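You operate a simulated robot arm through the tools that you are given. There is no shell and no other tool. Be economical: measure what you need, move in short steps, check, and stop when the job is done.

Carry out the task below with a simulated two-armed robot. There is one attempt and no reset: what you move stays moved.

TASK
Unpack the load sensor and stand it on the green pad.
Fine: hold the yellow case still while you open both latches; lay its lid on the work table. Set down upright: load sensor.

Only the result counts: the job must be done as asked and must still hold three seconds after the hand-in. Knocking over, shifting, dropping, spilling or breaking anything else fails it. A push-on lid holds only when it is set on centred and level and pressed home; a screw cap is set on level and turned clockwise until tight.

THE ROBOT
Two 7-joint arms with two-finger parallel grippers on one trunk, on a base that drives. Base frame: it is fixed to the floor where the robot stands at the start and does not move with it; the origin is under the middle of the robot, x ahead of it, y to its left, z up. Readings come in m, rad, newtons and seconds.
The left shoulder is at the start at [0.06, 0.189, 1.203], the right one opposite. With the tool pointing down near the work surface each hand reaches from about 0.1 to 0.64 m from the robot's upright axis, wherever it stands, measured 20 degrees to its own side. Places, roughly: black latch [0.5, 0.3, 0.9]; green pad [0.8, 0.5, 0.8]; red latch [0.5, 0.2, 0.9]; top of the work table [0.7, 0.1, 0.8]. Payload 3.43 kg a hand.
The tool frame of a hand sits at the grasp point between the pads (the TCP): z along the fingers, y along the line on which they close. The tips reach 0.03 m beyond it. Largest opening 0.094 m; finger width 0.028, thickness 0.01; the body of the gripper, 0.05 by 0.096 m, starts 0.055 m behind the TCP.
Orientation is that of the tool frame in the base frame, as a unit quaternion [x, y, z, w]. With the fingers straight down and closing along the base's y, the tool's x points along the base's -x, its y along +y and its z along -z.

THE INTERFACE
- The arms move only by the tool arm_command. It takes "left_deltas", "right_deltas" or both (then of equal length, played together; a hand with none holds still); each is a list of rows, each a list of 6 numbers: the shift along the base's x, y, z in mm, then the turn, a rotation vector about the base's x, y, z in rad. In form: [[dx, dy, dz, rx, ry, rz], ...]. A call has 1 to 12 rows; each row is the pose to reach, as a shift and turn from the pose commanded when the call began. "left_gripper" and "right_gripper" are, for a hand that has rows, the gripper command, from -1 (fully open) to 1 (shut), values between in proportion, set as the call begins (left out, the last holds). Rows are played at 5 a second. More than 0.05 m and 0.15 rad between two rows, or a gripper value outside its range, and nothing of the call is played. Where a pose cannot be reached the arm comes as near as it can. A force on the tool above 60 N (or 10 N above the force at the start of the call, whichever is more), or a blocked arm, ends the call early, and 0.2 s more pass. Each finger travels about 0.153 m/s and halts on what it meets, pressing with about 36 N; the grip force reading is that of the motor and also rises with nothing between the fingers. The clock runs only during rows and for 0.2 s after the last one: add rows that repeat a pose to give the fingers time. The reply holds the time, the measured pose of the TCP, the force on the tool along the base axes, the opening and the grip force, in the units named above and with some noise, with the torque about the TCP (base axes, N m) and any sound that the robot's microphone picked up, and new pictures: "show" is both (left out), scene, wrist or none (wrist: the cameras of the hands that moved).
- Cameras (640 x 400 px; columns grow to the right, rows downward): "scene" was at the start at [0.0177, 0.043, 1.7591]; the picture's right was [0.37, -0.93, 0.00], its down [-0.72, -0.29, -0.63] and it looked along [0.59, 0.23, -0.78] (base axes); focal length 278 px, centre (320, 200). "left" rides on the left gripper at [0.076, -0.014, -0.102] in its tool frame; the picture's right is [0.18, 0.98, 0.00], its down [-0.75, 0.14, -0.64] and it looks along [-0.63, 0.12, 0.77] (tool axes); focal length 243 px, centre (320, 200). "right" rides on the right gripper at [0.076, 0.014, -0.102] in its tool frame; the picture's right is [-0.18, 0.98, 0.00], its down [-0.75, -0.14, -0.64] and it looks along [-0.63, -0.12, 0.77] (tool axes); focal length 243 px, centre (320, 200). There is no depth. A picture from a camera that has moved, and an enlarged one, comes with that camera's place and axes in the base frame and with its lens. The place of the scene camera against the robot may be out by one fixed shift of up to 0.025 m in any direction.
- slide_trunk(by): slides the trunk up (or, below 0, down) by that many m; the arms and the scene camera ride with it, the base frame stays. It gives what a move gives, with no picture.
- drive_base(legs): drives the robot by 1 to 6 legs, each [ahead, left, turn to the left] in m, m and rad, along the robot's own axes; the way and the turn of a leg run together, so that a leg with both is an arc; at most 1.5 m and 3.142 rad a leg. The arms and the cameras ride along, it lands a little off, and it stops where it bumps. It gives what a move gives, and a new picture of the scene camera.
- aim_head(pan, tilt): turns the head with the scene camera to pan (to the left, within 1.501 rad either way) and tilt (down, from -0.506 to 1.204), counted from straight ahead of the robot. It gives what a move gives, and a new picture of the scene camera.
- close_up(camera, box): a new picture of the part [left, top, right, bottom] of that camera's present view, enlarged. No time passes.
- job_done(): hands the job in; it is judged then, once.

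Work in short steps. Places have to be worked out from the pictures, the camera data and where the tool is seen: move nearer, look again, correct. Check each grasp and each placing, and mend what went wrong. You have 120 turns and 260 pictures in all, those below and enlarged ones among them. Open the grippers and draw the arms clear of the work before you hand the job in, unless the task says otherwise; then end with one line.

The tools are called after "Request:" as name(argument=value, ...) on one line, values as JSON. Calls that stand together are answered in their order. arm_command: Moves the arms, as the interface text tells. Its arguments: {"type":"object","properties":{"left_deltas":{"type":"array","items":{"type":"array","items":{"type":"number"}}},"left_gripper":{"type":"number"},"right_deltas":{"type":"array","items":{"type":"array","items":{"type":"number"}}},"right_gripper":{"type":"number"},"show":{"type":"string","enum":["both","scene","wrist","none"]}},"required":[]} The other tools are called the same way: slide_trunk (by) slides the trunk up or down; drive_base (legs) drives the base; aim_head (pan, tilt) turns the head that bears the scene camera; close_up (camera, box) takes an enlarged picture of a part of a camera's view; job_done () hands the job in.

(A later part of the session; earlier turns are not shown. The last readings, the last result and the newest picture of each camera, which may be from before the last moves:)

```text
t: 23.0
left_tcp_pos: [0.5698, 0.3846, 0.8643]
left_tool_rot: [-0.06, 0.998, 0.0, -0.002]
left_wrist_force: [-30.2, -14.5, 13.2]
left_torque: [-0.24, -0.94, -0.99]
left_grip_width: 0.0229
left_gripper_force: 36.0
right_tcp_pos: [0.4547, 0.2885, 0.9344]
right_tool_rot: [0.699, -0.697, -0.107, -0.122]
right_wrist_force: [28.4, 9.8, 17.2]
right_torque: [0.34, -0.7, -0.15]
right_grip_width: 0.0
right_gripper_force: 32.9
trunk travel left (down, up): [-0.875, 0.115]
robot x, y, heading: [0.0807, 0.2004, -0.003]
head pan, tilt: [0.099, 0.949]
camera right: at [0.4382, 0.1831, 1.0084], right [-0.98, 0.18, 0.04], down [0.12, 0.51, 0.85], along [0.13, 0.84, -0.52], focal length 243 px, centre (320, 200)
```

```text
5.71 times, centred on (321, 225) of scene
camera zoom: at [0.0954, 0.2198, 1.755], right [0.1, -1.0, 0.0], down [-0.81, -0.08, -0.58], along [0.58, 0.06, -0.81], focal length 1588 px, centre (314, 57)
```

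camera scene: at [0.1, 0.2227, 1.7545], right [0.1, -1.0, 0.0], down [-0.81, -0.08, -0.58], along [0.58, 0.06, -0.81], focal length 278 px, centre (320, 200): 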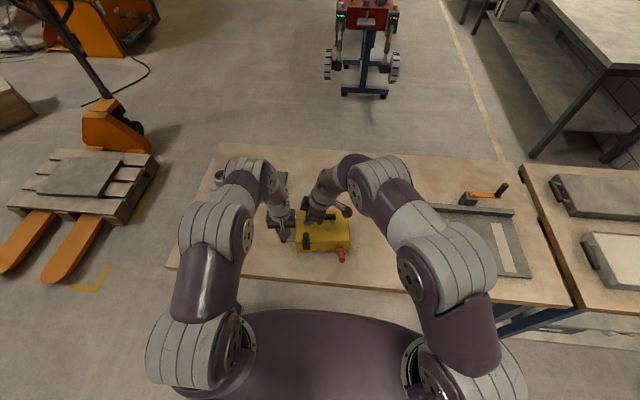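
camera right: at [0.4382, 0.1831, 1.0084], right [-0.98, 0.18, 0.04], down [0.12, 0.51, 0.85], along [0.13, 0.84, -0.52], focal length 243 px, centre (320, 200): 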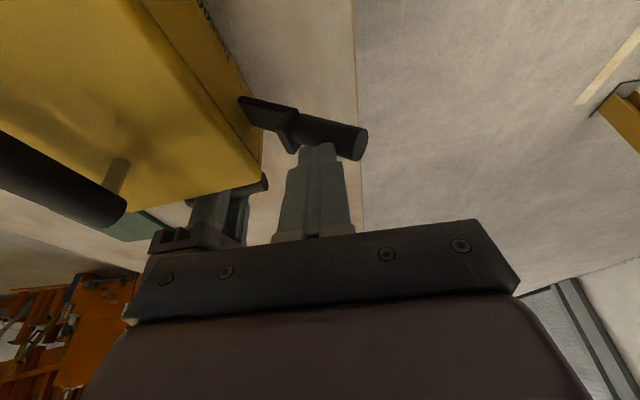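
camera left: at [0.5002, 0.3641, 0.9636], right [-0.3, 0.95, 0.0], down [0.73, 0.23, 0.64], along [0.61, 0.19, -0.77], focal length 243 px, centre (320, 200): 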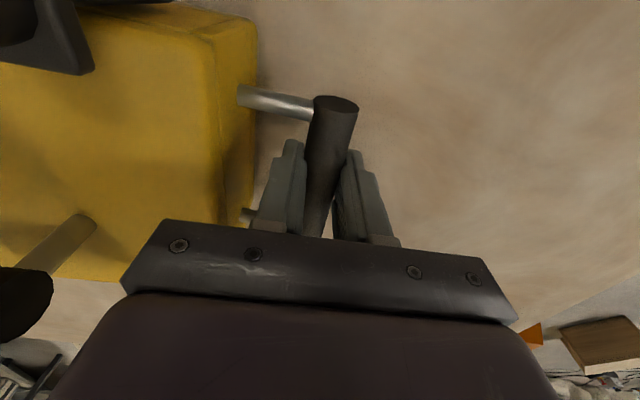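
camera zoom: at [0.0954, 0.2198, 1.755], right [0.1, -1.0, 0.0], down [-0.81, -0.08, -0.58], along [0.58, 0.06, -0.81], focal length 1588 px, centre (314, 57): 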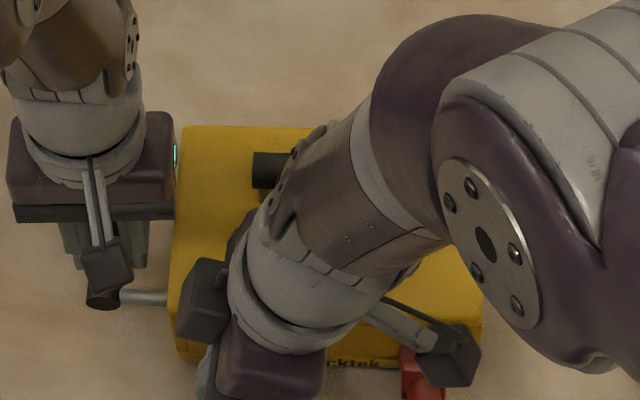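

The black lever is swung out and the force suggests it's at its stop. I release it and check.

Request:
arm_command(right_deltas=[[6, 0, 8, 0, 0, 0], [6, -5, 40, 0, 0, 0], [0, -30, 85, 0, 0, 0], [-10, -60, 100, 0, 0, 0], [-10, -100, 110, 0, 0, 0], [-10, -100, 110, 0, 0, 0]], show="wrist")

Request:
close_up(camera="scene", box=[265, 190, 377, 260])

```text
refused: row 3 steps farther than a row can; nothing moved
```

```text
5.71 times, centred on (321, 225) of scene
camera zoom: at [0.0954, 0.2198, 1.755], right [0.1, -1.0, 0.0], down [-0.81, -0.08, -0.58], along [0.58, 0.06, -0.81], focal length 1588 px, centre (314, 57)
```

zoom: 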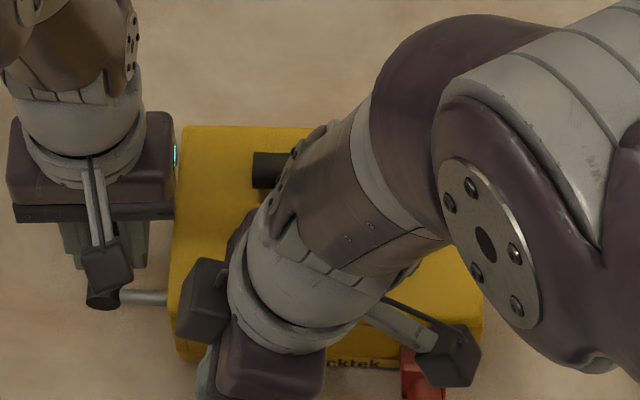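

One step was too long, so I resend it with shorter rows.

Request:
arm_command(right_deltas=[[6, 0, 8, 0, 0, 0], [6, -5, 35, 0, 0, 0], [6, -20, 70, 0, 0, 0], [0, -45, 90, 0, 0, 0], [-5, -75, 100, 0, 0, 0], [-10, -100, 110, 0, 0, 0], [-10, -100, 110, 0, 0, 0]], show="wrist")

Request:
close_up(camera="scene", box=[265, 190, 377, 260])

```text
t: 24.6
left_tcp_pos: [0.5758, 0.3872, 0.8637]
left_tool_rot: [-0.061, 0.998, 0.0, -0.001]
left_wrist_force: [4.3, -0.2, 9.0]
left_torque: [-0.17, 0.83, 0.32]
left_grip_width: 0.0214
left_gripper_force: 36.0
right_tcp_pos: [0.4418, 0.189, 1.0417]
right_tool_rot: [0.699, -0.697, -0.108, -0.116]
right_wrist_force: [0.8, 0.7, 1.2]
right_torque: [-0.02, 0.01, -0.01]
right_grip_width: 0.0001
right_gripper_force: 33.1
trunk travel left (down, up): [-0.875, 0.115]
robot x, y, heading: [0.0813, 0.2006, -0.0]
head pan, tilt: [0.099, 0.949]
camera right: at [0.427, 0.0835, 1.1163], right [-0.98, 0.17, 0.05], down [0.13, 0.52, 0.85], along [0.12, 0.84, -0.53], focal length 243 px, centre (320, 200)
```

right: 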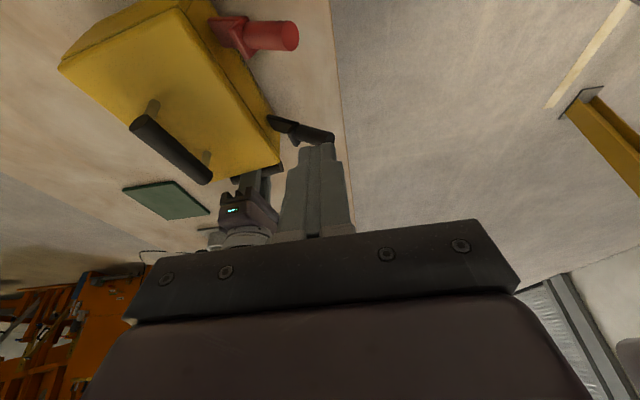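

```text
5.71 times, centred on (321, 225) of scene
camera zoom: at [0.0994, 0.222, 1.7546], right [0.1, -1.0, 0.0], down [-0.81, -0.08, -0.58], along [0.58, 0.06, -0.81], focal length 1588 px, centre (314, 57)
```

zoom: 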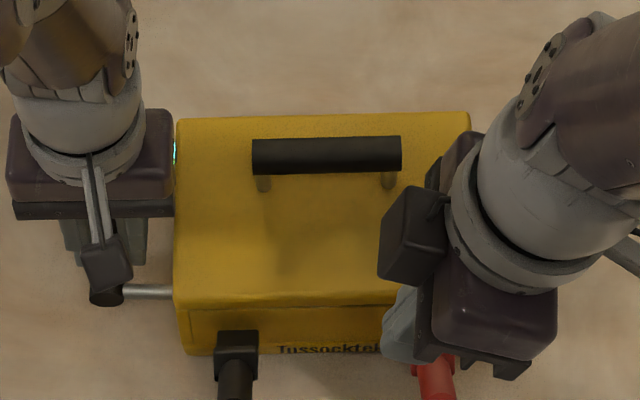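

Both latches are open. The lid's carry bar is at about (0.610, 0.251, 0.92). I straighten the right hand, open it, and hover above the bar.

Request:
arm_command(right_deltas=[[28, 10, 5, -0.1, -0.005, 0.03], [56, 20, 5, -0.2, -0.01, 0.06], [84, 30, 0, -0.3, -0.015, 0.1], [112, 42, -10, -0.3, -0.015, 0.1], [140, 52, -30, -0.3, -0.015, 0.1], [168, 62, -45, -0.3, -0.015, 0.1], [168, 62, -45, -0.3, -0.015, 0.1]], right_gripper=-0.3, show="wrist")

Request:
close_up(camera="scene", box=[265, 180, 377, 250])

```text
t: 26.2
left_tcp_pos: [0.5745, 0.3862, 0.8623]
left_tool_rot: [-0.061, 0.998, 0.0, -0.002]
left_wrist_force: [-0.5, -3.2, 0.1]
left_torque: [-0.1, 0.62, 0.09]
left_grip_width: 0.0213
left_gripper_force: 36.1
right_tcp_pos: [0.6111, 0.2485, 0.9958]
right_tool_rot: [0.743, -0.669, -0.003, -0.009]
right_wrist_force: [0.4, 0.3, -0.5]
right_torque: [0.0, -0.03, 0.0]
right_grip_width: 0.061
right_gripper_force: 0.1
trunk travel left (down, up): [-0.875, 0.115]
robot x, y, heading: [0.0803, 0.1999, -0.005]
head pan, tilt: [0.099, 0.949]
camera right: at [0.6042, 0.1692, 1.0975], right [-1.0, 0.08, -0.01], down [0.06, 0.75, 0.66], along [0.06, 0.65, -0.75], focal length 243 px, centre (320, 200)
```

right: 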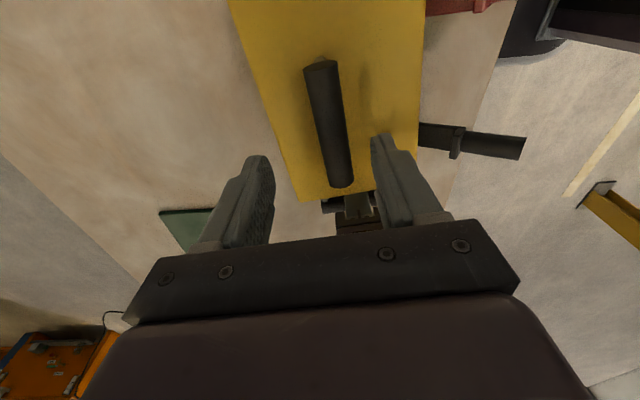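

```text
5.71 times, centred on (321, 215) of scene
camera zoom: at [0.0989, 0.2216, 1.7543], right [0.1, -1.0, 0.0], down [-0.81, -0.08, -0.58], along [0.58, 0.06, -0.81], focal length 1588 px, centre (314, 114)
```

zoom: 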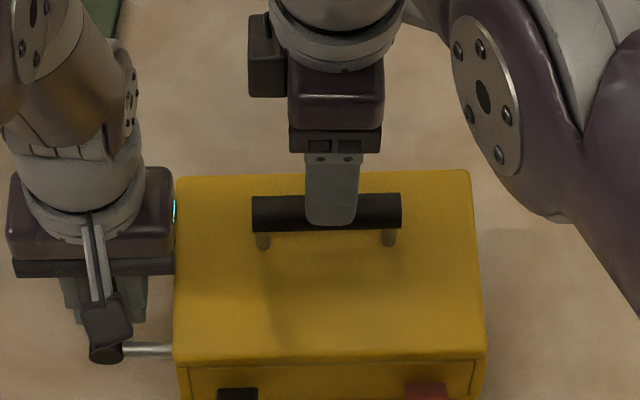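

The bar centre refines to (0.604, 0.25, 0.92). I descend around it and close.

Request:
arm_command(right_deltas=[[-6, 2, -25, 0, 0, 0], [-6, 2, -50, 0, 0, 0], [-6, 2, -65, 0, 0, 0], [-6, 2, -73, 0, 0, 0], [-6, 2, -73, 0, 0, 0]], show="wrist")

```text
t: 27.4
left_tcp_pos: [0.5742, 0.3876, 0.8622]
left_tool_rot: [-0.061, 0.998, -0.001, -0.001]
left_wrist_force: [1.7, 0.2, -7.7]
left_torque: [-0.14, 1.12, 0.34]
left_grip_width: 0.0213
left_gripper_force: 36.1
right_tcp_pos: [0.6059, 0.2515, 0.9228]
right_tool_rot: [0.743, -0.669, -0.002, -0.011]
right_wrist_force: [-1.1, -2.9, 9.5]
right_torque: [-0.13, -0.3, -0.07]
right_grip_width: 0.0608
right_gripper_force: 0.0
trunk travel left (down, up): [-0.875, 0.115]
robot x, y, heading: [0.0833, 0.201, -0.0]
head pan, tilt: [0.099, 0.949]
camera right: at [0.5994, 0.1721, 1.0251], right [-1.0, 0.08, -0.01], down [0.05, 0.75, 0.66], along [0.06, 0.65, -0.75], focal length 243 px, centre (320, 200)
```

right: 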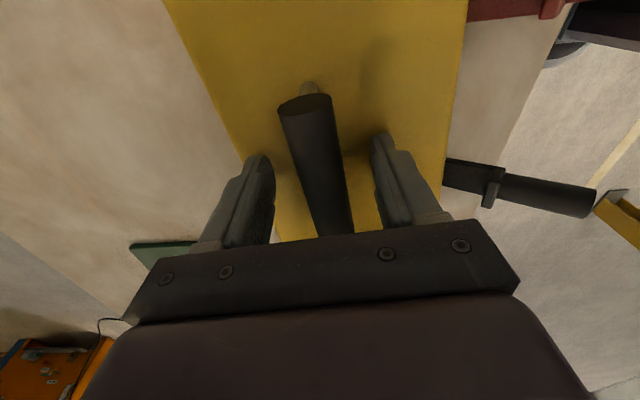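

The fingertips just touch the lid, so I raise 4 mm and close on the bar.

Request:
arm_command(right_deltas=[[0, 0, 5, 0, 0, 0], [0, 0, 5, 0, 0, 0], [0, 0, 5, 0, 0, 0], [0, 0, 5, 0, 0, 0]], right_gripper=1, show="wrist")

```text
t: 28.4
left_tcp_pos: [0.5748, 0.3877, 0.8631]
left_tool_rot: [-0.062, 0.998, 0.0, -0.001]
left_wrist_force: [-1.0, -0.3, -3.6]
left_torque: [-0.03, 0.22, 0.0]
left_grip_width: 0.0217
left_gripper_force: 35.5
right_tcp_pos: [0.6062, 0.252, 0.9264]
right_tool_rot: [0.743, -0.669, -0.003, -0.01]
right_wrist_force: [0.2, -0.4, -1.5]
right_torque: [-0.02, 0.02, -0.03]
right_grip_width: 0.0257
right_gripper_force: 35.9
trunk travel left (down, up): [-0.875, 0.115]
robot x, y, heading: [0.0815, 0.2027, 0.0]
head pan, tilt: [0.099, 0.949]
camera right: at [0.599, 0.1721, 1.0288], right [-1.0, 0.08, -0.01], down [0.06, 0.75, 0.66], along [0.06, 0.65, -0.75], focal length 243 px, centre (320, 200)
```

right: 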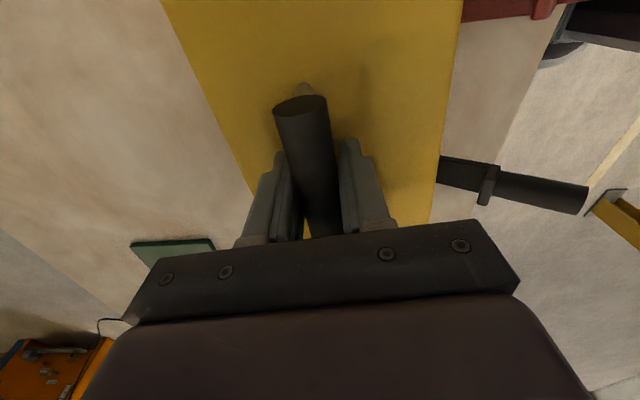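

The lid bar is gripped. I lift slowly straight up.

Request:
arm_command(right_deltas=[[0, 0, 5, 0, 0, 0], [0, 0, 12, 0, 0, 0], [0, 0, 25, 0, 0, 0], [0, 0, 45, 0, 0, 0], [0, 0, 70, 0, 0, 0], [0, 0, 100, 0, 0, 0], [0, 0, 100, 0, 0, 0]], show="none")

Request:
close_up(camera="scene", box=[185, 150, 393, 280])

```text
t: 30.0
left_tcp_pos: [0.5754, 0.387, 0.8628]
left_tool_rot: [-0.061, 0.998, 0.001, -0.001]
left_wrist_force: [1.0, 0.5, -1.9]
left_torque: [-0.19, 0.25, 0.04]
left_grip_width: 0.0216
left_gripper_force: 36.2
right_tcp_pos: [0.6068, 0.2518, 1.0282]
right_tool_rot: [0.743, -0.669, -0.003, -0.009]
right_wrist_force: [-0.7, -0.1, -1.8]
right_torque: [0.04, -0.05, 0.0]
right_grip_width: 0.0256
right_gripper_force: 35.7
trunk travel left (down, up): [-0.875, 0.115]
robot x, y, heading: [0.08, 0.2024, -0.0]
head pan, tilt: [0.099, 0.949]
```

```text
3.08 times, centred on (289, 215) of scene
camera zoom: at [0.1005, 0.2227, 1.7545], right [0.1, -1.0, 0.0], down [-0.81, -0.08, -0.58], along [0.58, 0.06, -0.81], focal length 855 px, centre (415, 154)
```

zoom: 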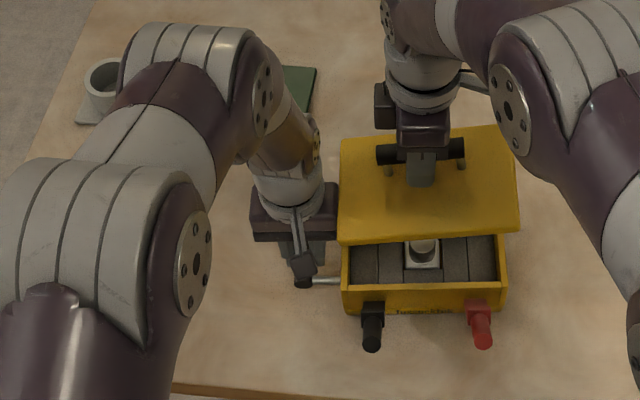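

The lid is off and the sensor shows inside the foam. I carry the lid to the free table area near (0.60, 0.0), between the case and the grey plate, and view it before lowering.

Request:
arm_command(right_deltas=[[0, -20, 15, 0, 0, 0], [0, -60, 15, 0, 0, 0], [0, -105, 15, 0, 0, 0], [0, -150, 15, 0, 0, 0], [0, -195, 15, 0, 0, 0], [0, -235, 15, 0, 0, 0], [0, -255, 0, 0, 0, 0], [0, -255, -30, 0, 0, 0], [0, -255, -60, 0, 0, 0], [0, -255, -60, 0, 0, 0]])

Request:
close_up(camera="scene", box=[265, 160, 489, 300])

```text
t: 32.2
left_tcp_pos: [0.5744, 0.3866, 0.863]
left_tool_rot: [-0.062, 0.998, 0.001, -0.001]
left_wrist_force: [0.9, 0.6, -2.3]
left_torque: [0.1, 0.19, 0.11]
left_grip_width: 0.0216
left_gripper_force: 36.0
right_tcp_pos: [0.6036, -0.0003, 0.9673]
right_tool_rot: [0.743, -0.669, -0.003, -0.009]
right_wrist_force: [-0.1, 0.7, -1.7]
right_torque: [0.04, -0.01, 0.01]
right_grip_width: 0.0256
right_gripper_force: 36.2
trunk travel left (down, up): [-0.875, 0.115]
robot x, y, heading: [0.0774, 0.2008, 0.0]
head pan, tilt: [0.099, 0.949]
camera scene: at [0.1001, 0.2223, 1.7544], right [0.1, -1.0, 0.0], down [-0.81, -0.08, -0.58], along [0.58, 0.06, -0.81], focal length 278 px, centre (320, 200)
camera right: at [0.5974, -0.0817, 1.0687], right [-1.0, 0.08, -0.01], down [0.06, 0.75, 0.66], along [0.06, 0.65, -0.75], focal length 243 px, centre (320, 200)
```

scene: 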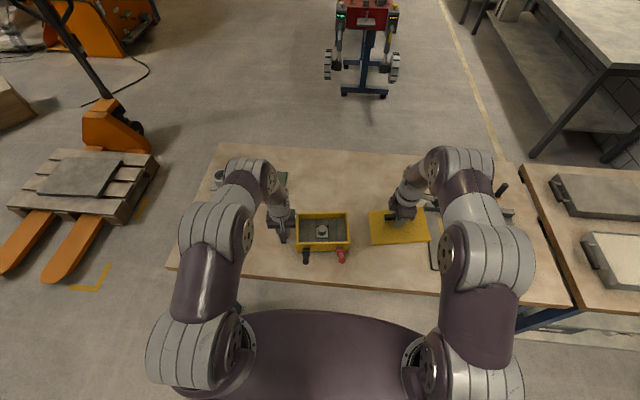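
right: 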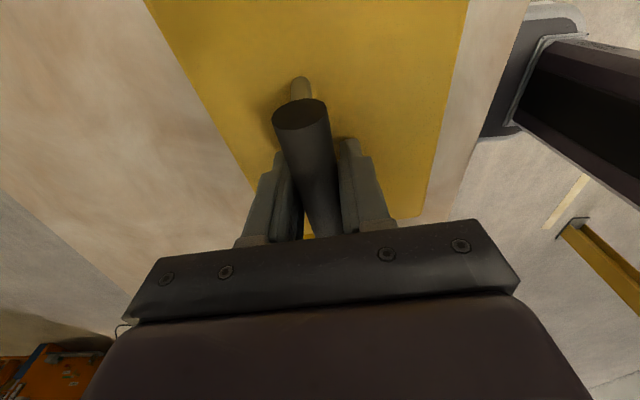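

```text
2.86 times, centred on (377, 230) of scene
camera zoom: at [0.1001, 0.2223, 1.7544], right [0.1, -1.0, 0.0], down [-0.81, -0.08, -0.58], along [0.58, 0.06, -0.81], focal length 794 px, centre (157, 114)
```

zoom: 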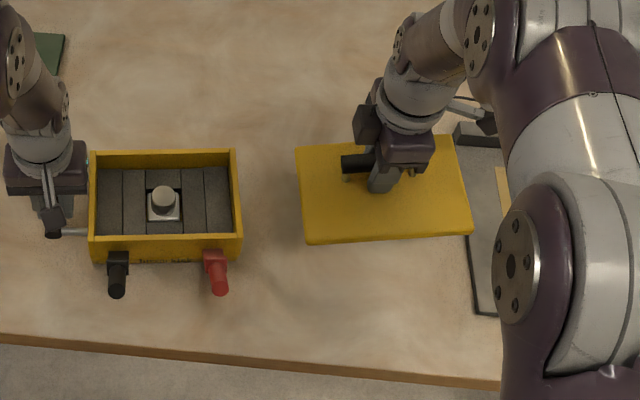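

The lid is clear of the plate. I nudge 12 mm left, then lower toward the table.

Request:
arm_command(right_deltas=[[0, 12, -25, 0, 0, 0], [0, 12, -55, 0, 0, 0], [0, 12, -80, 0, 0, 0], [0, 12, -100, 0, 0, 0], [0, 12, -105, 0, 0, 0], [0, 12, -105, 0, 0, 0]], show="none")

Request:
close_up(camera="scene", box=[350, 180, 478, 260])

```text
t: 33.6
left_tcp_pos: [0.5743, 0.3865, 0.8621]
left_tool_rot: [-0.062, 0.998, 0.0, -0.001]
left_wrist_force: [-0.6, -0.4, -0.9]
left_torque: [-0.34, 0.29, -0.06]
left_grip_width: 0.0211
left_gripper_force: 36.2
right_tcp_pos: [0.6045, 0.0092, 0.8632]
right_tool_rot: [0.743, -0.669, -0.002, -0.011]
right_wrist_force: [4.6, -5.9, 18.3]
right_torque: [1.13, 0.03, -0.25]
right_grip_width: 0.0255
right_gripper_force: 36.5
trunk travel left (down, up): [-0.875, 0.115]
robot x, y, heading: [0.0791, 0.2006, -0.002]
head pan, tilt: [0.099, 0.949]
```

```text
5.00 times, centred on (414, 220) of scene
camera zoom: at [0.0982, 0.2216, 1.7547], right [0.1, -1.0, 0.0], down [-0.81, -0.08, -0.58], along [0.58, 0.06, -0.81], focal length 1390 px, centre (-150, 100)
```

zoom: 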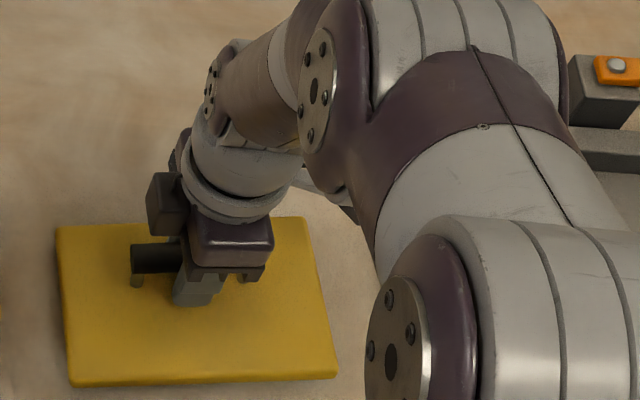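

The lid rests on the table with 18 N of contact. I ease up 2 mm, open the fingers, and retreat upward.

Request:
arm_command(right_deltas=[[0, 0, 1, 0, 0, 0], [0, 0, 1, 0, 0, 0]], right_gripper=-0.3, show="none")

Request:
arm_command(right_deltas=[[0, 0, 15, 0, 0, 0], [0, 0, 40, 0, 0, 0], [0, 0, 80, 0, 0, 0], [0, 0, 120, 0, 0, 0], [0, 0, 150, 0, 0, 0], [0, 0, 150, 0, 0, 0]])

Request:
close_up(camera="scene", box=[280, 200, 376, 260])

```text
t: 34.2
left_tcp_pos: [0.5746, 0.3867, 0.8613]
left_tool_rot: [-0.061, 0.998, 0.0, -0.001]
left_wrist_force: [-0.8, -1.1, -3.0]
left_torque: [0.08, 0.24, -0.14]
left_grip_width: 0.0218
left_gripper_force: 36.7
right_tcp_pos: [0.6048, 0.0094, 0.8621]
right_tool_rot: [0.744, -0.668, -0.003, -0.01]
right_wrist_force: [-0.1, 0.3, -0.7]
right_torque: [0.03, 0.0, 0.0]
right_grip_width: 0.0612
right_gripper_force: 0.1
trunk travel left (down, up): [-0.875, 0.115]
robot x, y, heading: [0.0799, 0.1999, -0.001]
head pan, tilt: [0.099, 0.949]
```

```text
t: 35.6
left_tcp_pos: [0.5764, 0.3866, 0.8613]
left_tool_rot: [-0.061, 0.998, 0.0, 0.0]
left_wrist_force: [0.4, -0.1, -1.3]
left_torque: [-0.11, 0.25, -0.15]
left_grip_width: 0.0217
left_gripper_force: 36.2
right_tcp_pos: [0.6045, 0.0113, 1.0127]
right_tool_rot: [0.744, -0.668, -0.003, -0.009]
right_wrist_force: [0.3, -0.6, 0.0]
right_torque: [0.01, 0.0, 0.01]
right_grip_width: 0.0609
right_gripper_force: 0.1
trunk travel left (down, up): [-0.875, 0.115]
robot x, y, heading: [0.079, 0.2015, 0.001]
head pan, tilt: [0.099, 0.949]
camera scene: at [0.1001, 0.2224, 1.7545], right [0.1, -1.0, 0.0], down [-0.81, -0.08, -0.58], along [0.58, 0.06, -0.81], focal length 278 px, centre (320, 200)
camera right: at [0.5971, -0.0682, 1.1149], right [-1.0, 0.08, -0.01], down [0.06, 0.75, 0.66], along [0.06, 0.65, -0.75], focal length 243 px, centre (320, 200)
```

scene: 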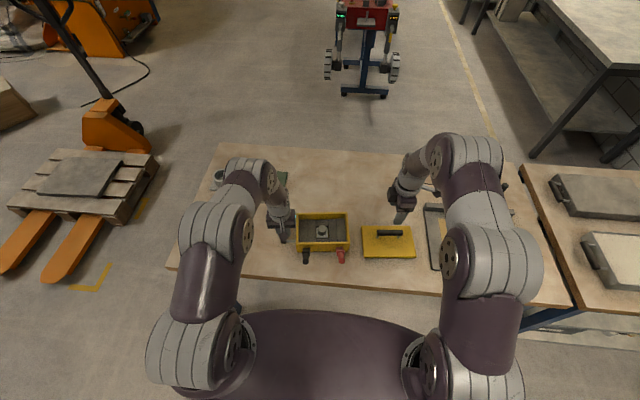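
right: 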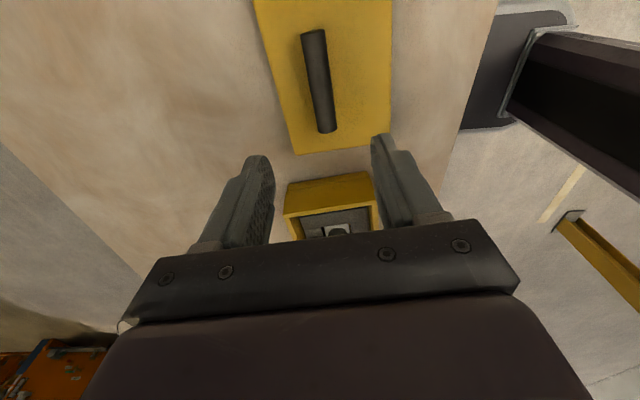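

```text
6.67 times, centred on (328, 230) of scene
camera zoom: at [0.1001, 0.2224, 1.7545], right [0.1, -1.0, 0.0], down [-0.81, -0.08, -0.58], along [0.58, 0.06, -0.81], focal length 1853 px, centre (267, 0)
```

zoom: 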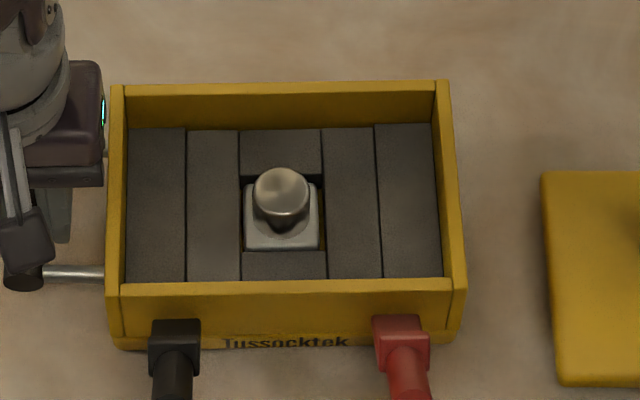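

The lid lies flat. Next I release the side handle by opening only to 4 cm, rise, and bring the left hand above the sensor at about (0.59, 0.25).

Request:
arm_command(left_deltas=[[0, 0, 0, 0, 0, 0], [0, 0, 0, 0, 0, 0], [0, 0, 30, 0, 0, 0], [0, 0, 70, 0, 0, 0], [0, 0, 110, 0, 0, 0], [0, 0, 150, 0, 0, 0], [-2, -40, 170, 0, 0, 0], [-5, -85, 170, 0, 0, 0], [-5, -120, 165, 0, 0, 0], [-5, -120, 150, 0, 0, 0], [-5, -120, 140, 0, 0, 0]], left_gripper=0.15)

Request:
close_up(camera="scene", box=[280, 200, 376, 260])

```text
t: 38.0
left_tcp_pos: [0.5709, 0.2672, 0.9997]
left_tool_rot: [-0.061, 0.998, 0.0, 0.0]
left_wrist_force: [-0.6, -0.5, -0.2]
left_torque: [-0.01, 0.0, -0.02]
left_grip_width: 0.04
left_gripper_force: 0.0
right_tcp_pos: [0.6031, 0.0101, 1.0126]
right_tool_rot: [0.743, -0.669, -0.003, -0.009]
right_wrist_force: [0.1, 0.2, 0.2]
right_torque: [0.0, 0.01, 0.01]
right_grip_width: 0.0613
right_gripper_force: 0.1
trunk travel left (down, up): [-0.875, 0.115]
robot x, y, heading: [0.0792, 0.1988, -0.006]
head pan, tilt: [0.099, 0.949]
camera scene: at [0.0998, 0.2222, 1.7545], right [0.1, -1.0, 0.0], down [-0.81, -0.08, -0.58], along [0.58, 0.06, -0.81], focal length 278 px, centre (320, 200)
camera left: at [0.4965, 0.2444, 1.1027], right [-0.3, 0.95, 0.0], down [0.73, 0.23, 0.64], along [0.61, 0.19, -0.77], focal length 243 px, centre (320, 200)
```

scene: 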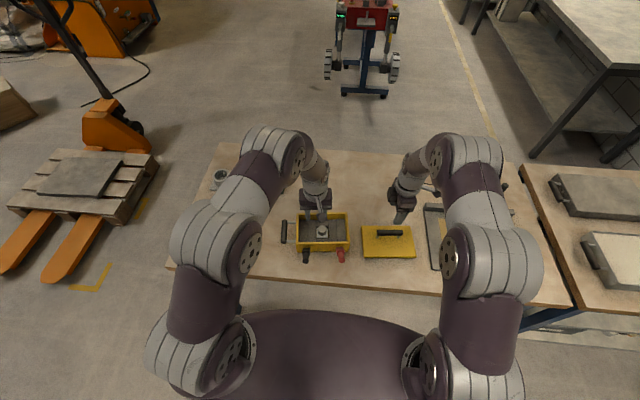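
left: 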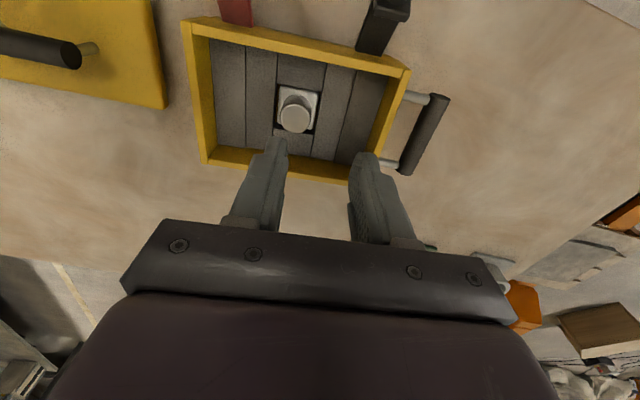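

```text
6.67 times, centred on (328, 230) of scene
camera zoom: at [0.0998, 0.2222, 1.7545], right [0.1, -1.0, 0.0], down [-0.81, -0.08, -0.58], along [0.58, 0.06, -0.81], focal length 1853 px, centre (267, 0)
```

zoom: 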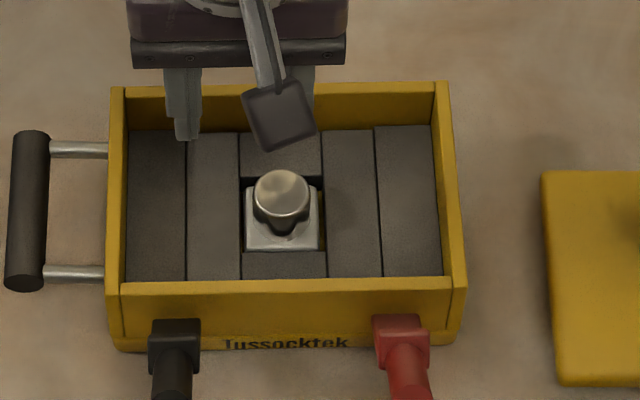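

Request:
close_up(camera="left", box=[240, 60, 368, 140])

```text
5.00 times, centred on (304, 100) of left
camera zoom: at [0.4965, 0.2444, 1.1027], right [-0.3, 0.95, 0.0], down [0.73, 0.23, 0.64], along [0.61, 0.19, -0.77], focal length 1213 px, centre (400, 700)
```

zoom: 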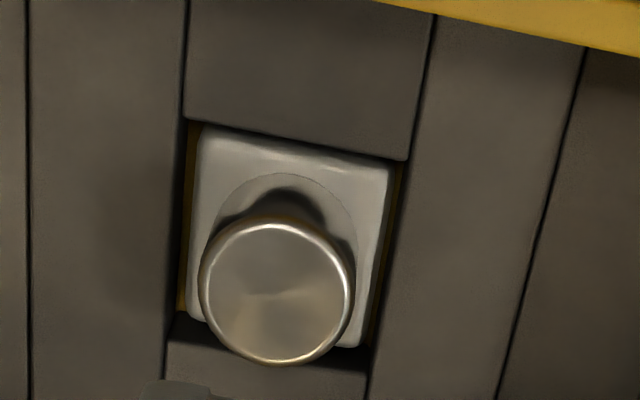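

The button top is at about (0.584, 0.248, 0.883), about 28 mm wide, on a 38 mm base whose top is near 0.858. I move above it and lower partly to verify the centring.

Request:
arm_command(left_deltas=[[13, -19, 0, 0, 0, -0.02], [13, -19, -30, 0, 0, -0.02], [13, -19, -60, 0, 0, -0.02], [13, -19, -70, 0, 0, -0.02], [13, -19, -70, 0, 0, -0.02]], left_gripper=-0.06, show="wrist")

Request:
close_up(camera="left", box=[240, 100, 400, 200])

Request:
close_up(camera="scene", box=[280, 200, 376, 260])

```text
t: 39.2
left_tcp_pos: [0.5834, 0.2489, 0.9325]
left_tool_rot: [-0.05, 0.999, -0.002, 0.001]
left_wrist_force: [-0.8, 1.4, -1.1]
left_torque: [-0.01, 0.0, -0.02]
left_grip_width: 0.0499
left_gripper_force: 0.1
right_tcp_pos: [0.6027, 0.0112, 1.0121]
right_tool_rot: [0.743, -0.669, -0.003, -0.01]
right_wrist_force: [-0.3, 0.7, -0.6]
right_torque: [0.0, -0.02, 0.0]
right_grip_width: 0.0611
right_gripper_force: 0.0
trunk travel left (down, up): [-0.875, 0.115]
robot x, y, heading: [0.0805, 0.2005, -0.001]
head pan, tilt: [0.099, 0.949]
camera left: at [0.5092, 0.2271, 1.0349], right [-0.28, 0.96, 0.0], down [0.74, 0.22, 0.64], along [0.62, 0.18, -0.77], focal length 243 px, centre (320, 200)
```

left: 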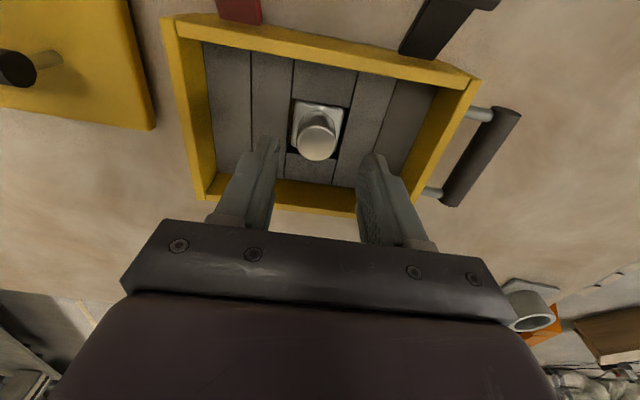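

```text
4.00 times, centred on (320, 150) of left
camera zoom: at [0.5092, 0.2271, 1.0349], right [-0.28, 0.96, 0.0], down [0.74, 0.22, 0.64], along [0.62, 0.18, -0.77], focal length 970 px, centre (320, 400)
```

zoom: 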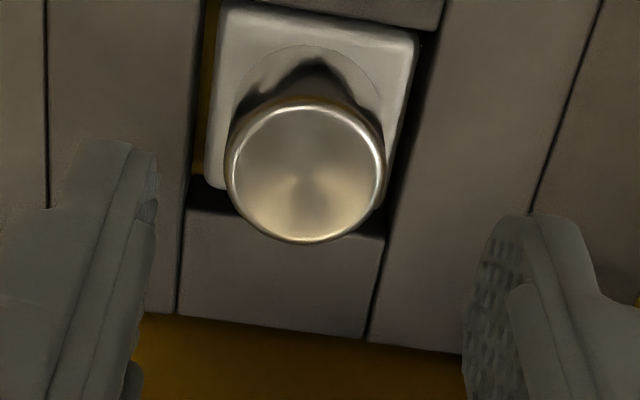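

```text
6.67 times, centred on (328, 230) of scene
camera zoom: at [0.0993, 0.2224, 1.7545], right [0.1, -1.0, 0.0], down [-0.81, -0.08, -0.58], along [0.58, 0.06, -0.81], focal length 1853 px, centre (267, 0)
```

zoom: 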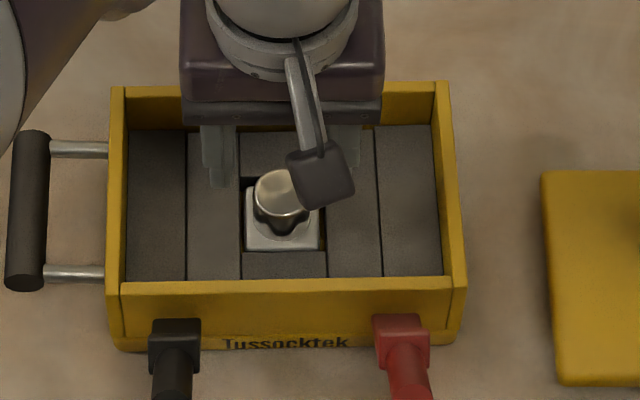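

Refined geometry: button top about 0.875 at (0.589, 0.248), foam surface about 0.832. I lower to a TCP of 0.878 and check before closing.

Request:
arm_command(left_deltas=[[6, -1, -20, 0, 0, 0], [6, -1, -40, 0, 0, 0], [6, -1, -54, 0, 0, 0], [6, -1, -54, 0, 0, 0]], show="wrist")

Request:
close_up(camera="left", box=[240, 120, 400, 220])

Request:
close_up(camera="scene", box=[280, 200, 376, 260])

```text
t: 40.2
left_tcp_pos: [0.5891, 0.2443, 0.8783]
left_tool_rot: [-0.051, 0.999, 0.0, -0.001]
left_wrist_force: [0.1, 0.6, 0.0]
left_torque: [0.01, 0.02, 0.05]
left_grip_width: 0.0498
left_gripper_force: 0.1
right_tcp_pos: [0.6037, 0.0111, 1.0133]
right_tool_rot: [0.743, -0.669, -0.003, -0.01]
right_wrist_force: [-0.7, 0.6, 1.0]
right_torque: [-0.01, 0.03, -0.01]
right_grip_width: 0.0607
right_gripper_force: 0.2
trunk travel left (down, up): [-0.875, 0.115]
robot x, y, heading: [0.0764, 0.1968, -0.001]
head pan, tilt: [0.099, 0.949]
camera left: at [0.5155, 0.2247, 0.9809], right [-0.28, 0.96, 0.0], down [0.74, 0.22, 0.64], along [0.61, 0.18, -0.77], focal length 243 px, centre (320, 200)
```

left: 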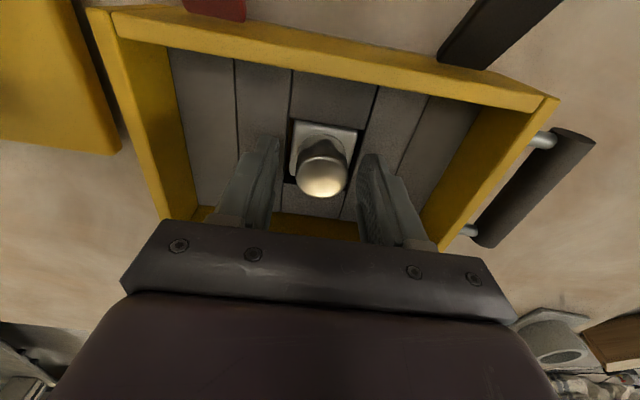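

```text
4.00 times, centred on (320, 170) of left
camera zoom: at [0.5155, 0.2247, 0.9809], right [-0.28, 0.96, 0.0], down [0.74, 0.22, 0.64], along [0.61, 0.18, -0.77], focal length 970 px, centre (320, 320)
```

zoom: 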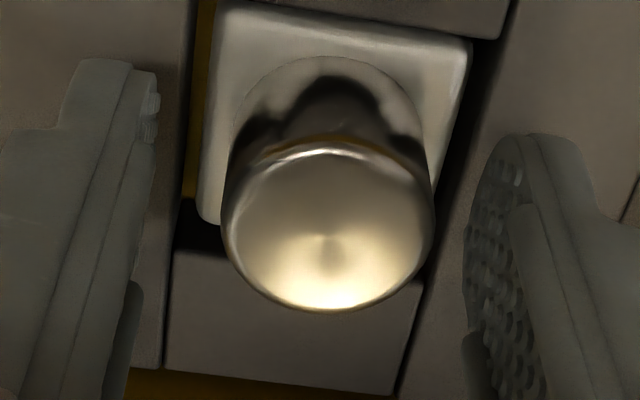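

```text
6.67 times, centred on (328, 230) of scene
camera zoom: at [0.0995, 0.2221, 1.7545], right [0.1, -1.0, 0.0], down [-0.81, -0.08, -0.58], along [0.58, 0.06, -0.81], focal length 1853 px, centre (267, 0)
```

zoom: 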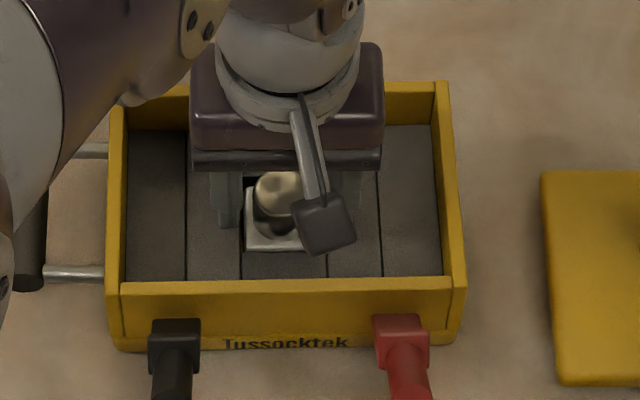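

The button is between the fingers. I shift 2 mm, lower 4 mm, then close.

Request:
arm_command(left_deltas=[[-2, 2, -4, 0, 0, 0], [-2, 2, -4, 0, 0, 0]], show="none")

Request:
arm_command(left_deltas=[[0, 0, 0, 0, 0, 0], [0, 0, 0, 0, 0, 0], [0, 0, 0, 0, 0, 0]], left_gripper=1, show="wrist")

```text
t: 40.8
left_tcp_pos: [0.587, 0.2484, 0.8742]
left_tool_rot: [-0.051, 0.999, 0.001, -0.002]
left_wrist_force: [-0.2, 0.3, 0.2]
left_torque: [-0.01, -0.03, 0.01]
left_grip_width: 0.0495
left_gripper_force: 0.0
right_tcp_pos: [0.6033, 0.0112, 1.0137]
right_tool_rot: [0.743, -0.669, -0.003, -0.01]
right_wrist_force: [-0.1, 0.1, -0.9]
right_torque: [0.0, 0.0, 0.01]
right_grip_width: 0.061
right_gripper_force: 0.0
trunk travel left (down, up): [-0.875, 0.115]
robot x, y, heading: [0.0805, 0.1989, 0.003]
head pan, tilt: [0.099, 0.949]
```

```text
t: 41.6
left_tcp_pos: [0.5871, 0.2483, 0.8741]
left_tool_rot: [-0.051, 0.999, 0.0, -0.001]
left_wrist_force: [-0.5, -1.1, -0.2]
left_torque: [0.02, 0.03, 0.02]
left_grip_width: 0.0311
left_gripper_force: 35.4
right_tcp_pos: [0.6029, 0.0106, 1.0135]
right_tool_rot: [0.743, -0.67, -0.003, -0.01]
right_wrist_force: [0.2, 0.6, 0.7]
right_torque: [0.0, 0.03, 0.01]
right_grip_width: 0.0611
right_gripper_force: 0.0
trunk travel left (down, up): [-0.875, 0.115]
robot x, y, heading: [0.0809, 0.2033, -0.006]
head pan, tilt: [0.099, 0.949]
camera left: at [0.5132, 0.227, 0.9767], right [-0.28, 0.96, 0.0], down [0.74, 0.22, 0.64], along [0.61, 0.18, -0.77], focal length 243 px, centre (320, 200)
```

left: 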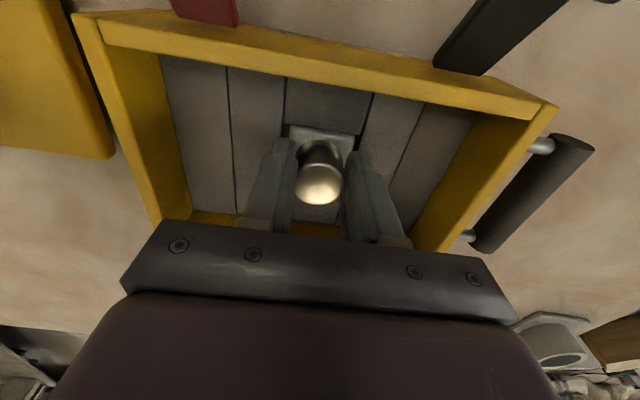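

Gripped at 31 mm. I lift slowly and straight up.

Request:
arm_command(left_deltas=[[0, 0, 6, 0, 0, 0], [0, 0, 14, 0, 0, 0], [0, 0, 25, 0, 0, 0], [0, 0, 45, 0, 0, 0], [0, 0, 75, 0, 0, 0], [0, 0, 110, 0, 0, 0], [0, 0, 150, 0, 0, 0], [0, 0, 150, 0, 0, 0]])

Request:
close_up(camera="scene", box=[260, 180, 388, 260])

```text
t: 43.4
left_tcp_pos: [0.586, 0.2488, 1.0244]
left_tool_rot: [-0.052, 0.999, 0.0, -0.001]
left_wrist_force: [0.2, 0.7, -1.8]
left_torque: [0.01, 0.0, 0.0]
left_grip_width: 0.0308
left_gripper_force: 36.1
right_tcp_pos: [0.6038, 0.0113, 1.0119]
right_tool_rot: [0.743, -0.67, -0.003, -0.01]
right_wrist_force: [0.4, 0.6, 0.0]
right_torque: [0.02, 0.04, 0.03]
right_grip_width: 0.0609
right_gripper_force: 0.0
trunk travel left (down, up): [-0.875, 0.115]
robot x, y, heading: [0.0811, 0.1964, -0.003]
head pan, tilt: [0.099, 0.949]
camera scene: at [0.1002, 0.2222, 1.7545], right [0.1, -1.0, 0.0], down [-0.81, -0.08, -0.58], along [0.58, 0.06, -0.81], focal length 278 px, centre (320, 200)
camera left: at [0.5114, 0.2274, 1.1264], right [-0.28, 0.96, 0.0], down [0.74, 0.22, 0.64], along [0.61, 0.18, -0.77], focal length 243 px, centre (320, 200)
```

scene: 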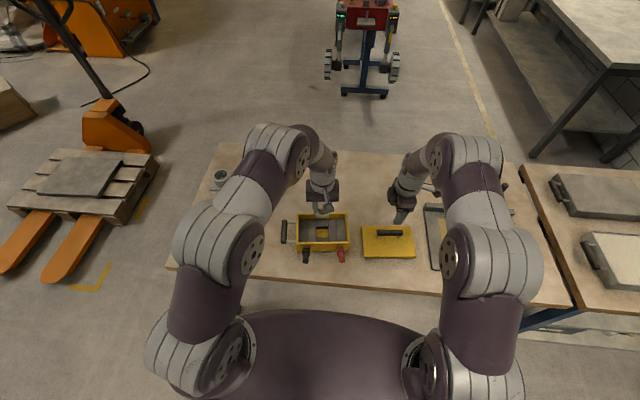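
left: 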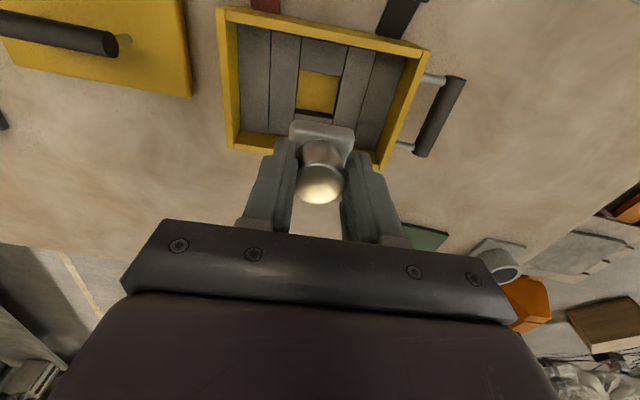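

```text
5.00 times, centred on (324, 220) of scene
camera zoom: at [0.1002, 0.2222, 1.7545], right [0.1, -1.0, 0.0], down [-0.81, -0.08, -0.58], along [0.58, 0.06, -0.81], focal length 1390 px, centre (300, 100)
```

zoom: 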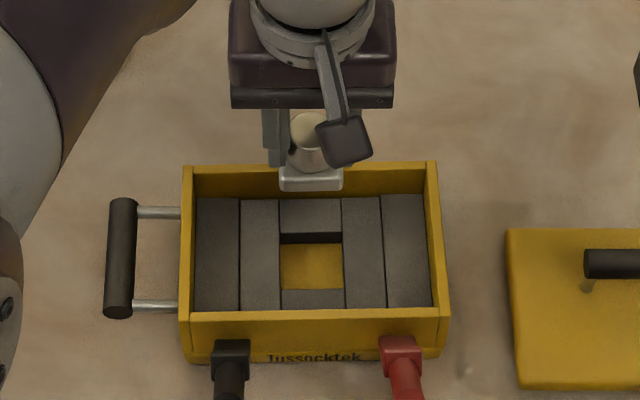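

The sensor is out and level. The pad is near (0.84, 0.50), so I need to drive forward. First I look down at the base-to-table clearance.

Request:
aim_head(pan=0.1, tilt=1.2)

```text
t: 44.1
left_tcp_pos: [0.5858, 0.2482, 1.0233]
left_tool_rot: [-0.051, 0.999, 0.0, -0.001]
left_wrist_force: [0.2, -0.4, -1.7]
left_torque: [0.03, -0.01, -0.01]
left_grip_width: 0.0309
left_gripper_force: 35.5
right_tcp_pos: [0.6025, 0.0108, 1.0137]
right_tool_rot: [0.743, -0.669, -0.003, -0.01]
right_wrist_force: [0.3, 0.3, -0.7]
right_torque: [0.04, 0.01, 0.0]
right_grip_width: 0.0613
right_gripper_force: 0.1
trunk travel left (down, up): [-0.875, 0.115]
robot x, y, heading: [0.0804, 0.1984, -0.004]
head pan, tilt: [0.099, 1.201]
camera scene: at [0.083, 0.2206, 1.7383], right [0.1, -1.0, 0.0], down [-0.93, -0.09, -0.36], along [0.36, 0.04, -0.93], focal length 278 px, centre (320, 200)
```

scene: 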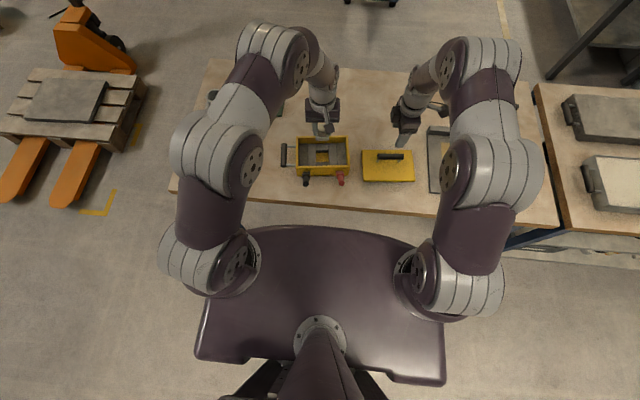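

The plate in view is the shoulder plate, well above the table, so there's no visible obstacle. I drive forward in two small legs with a slight left shift.

Request:
drive_base(legs=[[0.1, 0.05, 0.0]])

Request:
aim_head(pan=0.4, tilt=0.95)

```text
t: 45.4
left_tcp_pos: [0.6836, 0.2986, 1.0254]
left_tool_rot: [-0.051, 0.999, 0.0, 0.0]
left_wrist_force: [-0.1, 0.5, -1.4]
left_torque: [-0.01, 0.01, -0.01]
left_grip_width: 0.031
left_gripper_force: 35.7
right_tcp_pos: [0.7026, 0.0612, 1.013]
right_tool_rot: [0.744, -0.669, -0.003, -0.009]
right_wrist_force: [0.9, 0.2, 0.1]
right_torque: [-0.02, 0.02, -0.01]
right_grip_width: 0.061
right_gripper_force: 0.1
trunk travel left (down, up): [-0.875, 0.115]
robot x, y, heading: [0.1786, 0.2492, -0.004]
head pan, tilt: [0.099, 1.201]
camera scene: at [0.181, 0.2708, 1.7383], right [0.1, -1.0, 0.0], down [-0.93, -0.09, -0.36], along [0.36, 0.04, -0.93], focal length 278 px, centre (320, 200)
```

scene: 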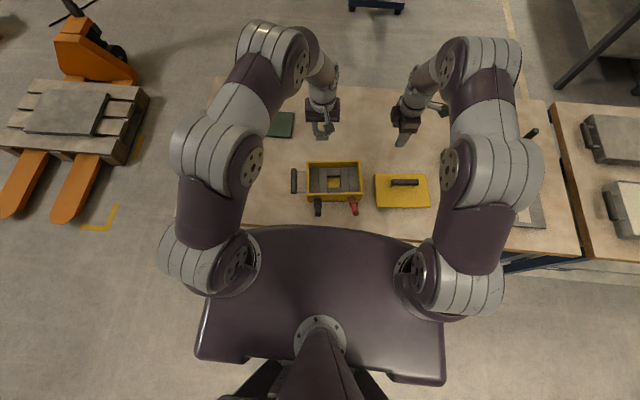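

```text
t: 46.1
left_tcp_pos: [0.6851, 0.299, 1.0238]
left_tool_rot: [-0.05, 0.999, 0.0, -0.001]
left_wrist_force: [0.4, 0.1, -1.5]
left_torque: [0.02, 0.01, 0.02]
left_grip_width: 0.0309
left_gripper_force: 35.8
right_tcp_pos: [0.7036, 0.0621, 1.0119]
right_tool_rot: [0.743, -0.669, -0.004, -0.009]
right_wrist_force: [0.1, 0.3, -0.5]
right_torque: [0.01, 0.04, -0.01]
right_grip_width: 0.061
right_gripper_force: 0.1
trunk travel left (down, up): [-0.875, 0.115]
robot x, y, heading: [0.1811, 0.2532, -0.004]
head pan, tilt: [0.4, 0.949]
camera scene: at [0.1944, 0.2943, 1.7544], right [0.39, -0.92, 0.0], down [-0.75, -0.31, -0.58], along [0.54, 0.22, -0.81], focal length 278 px, centre (320, 200)
```

scene: 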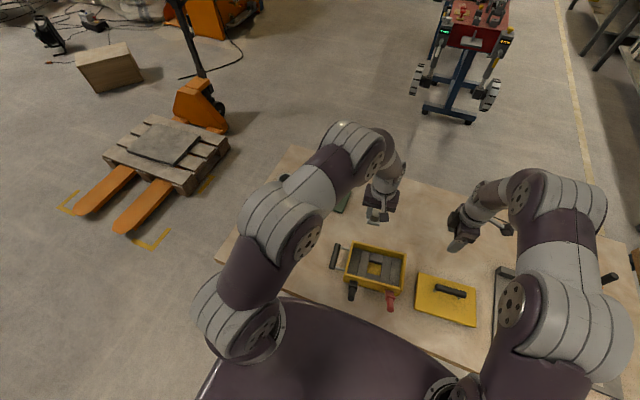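

The drive went smoothly. I advance once more by 0.09 ahead and 0.04 left.

Request:
drive_base(legs=[[0.09, 0.04, 0.0]])

```text
t: 47.3
left_tcp_pos: [0.7731, 0.3375, 1.0249]
left_tool_rot: [-0.05, 0.999, 0.0, -0.001]
left_wrist_force: [0.2, -0.2, -1.8]
left_torque: [0.06, 0.02, 0.01]
left_grip_width: 0.0309
left_gripper_force: 35.5
right_tcp_pos: [0.7923, 0.101, 1.0142]
right_tool_rot: [0.743, -0.669, -0.003, -0.01]
right_wrist_force: [0.1, -0.7, -0.4]
right_torque: [0.02, 0.0, -0.01]
right_grip_width: 0.0608
right_gripper_force: 0.0
trunk travel left (down, up): [-0.875, 0.115]
robot x, y, heading: [0.2728, 0.2882, -0.006]
head pan, tilt: [0.4, 0.949]
camera scene: at [0.2828, 0.3333, 1.7545], right [0.39, -0.92, 0.0], down [-0.75, -0.31, -0.58], along [0.54, 0.23, -0.81], focal length 278 px, centre (320, 200)
```

scene: 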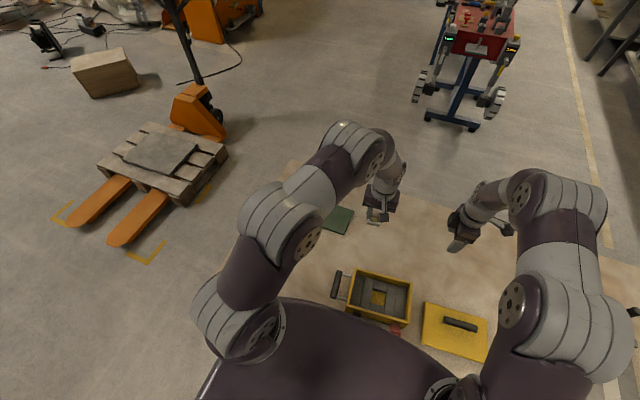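

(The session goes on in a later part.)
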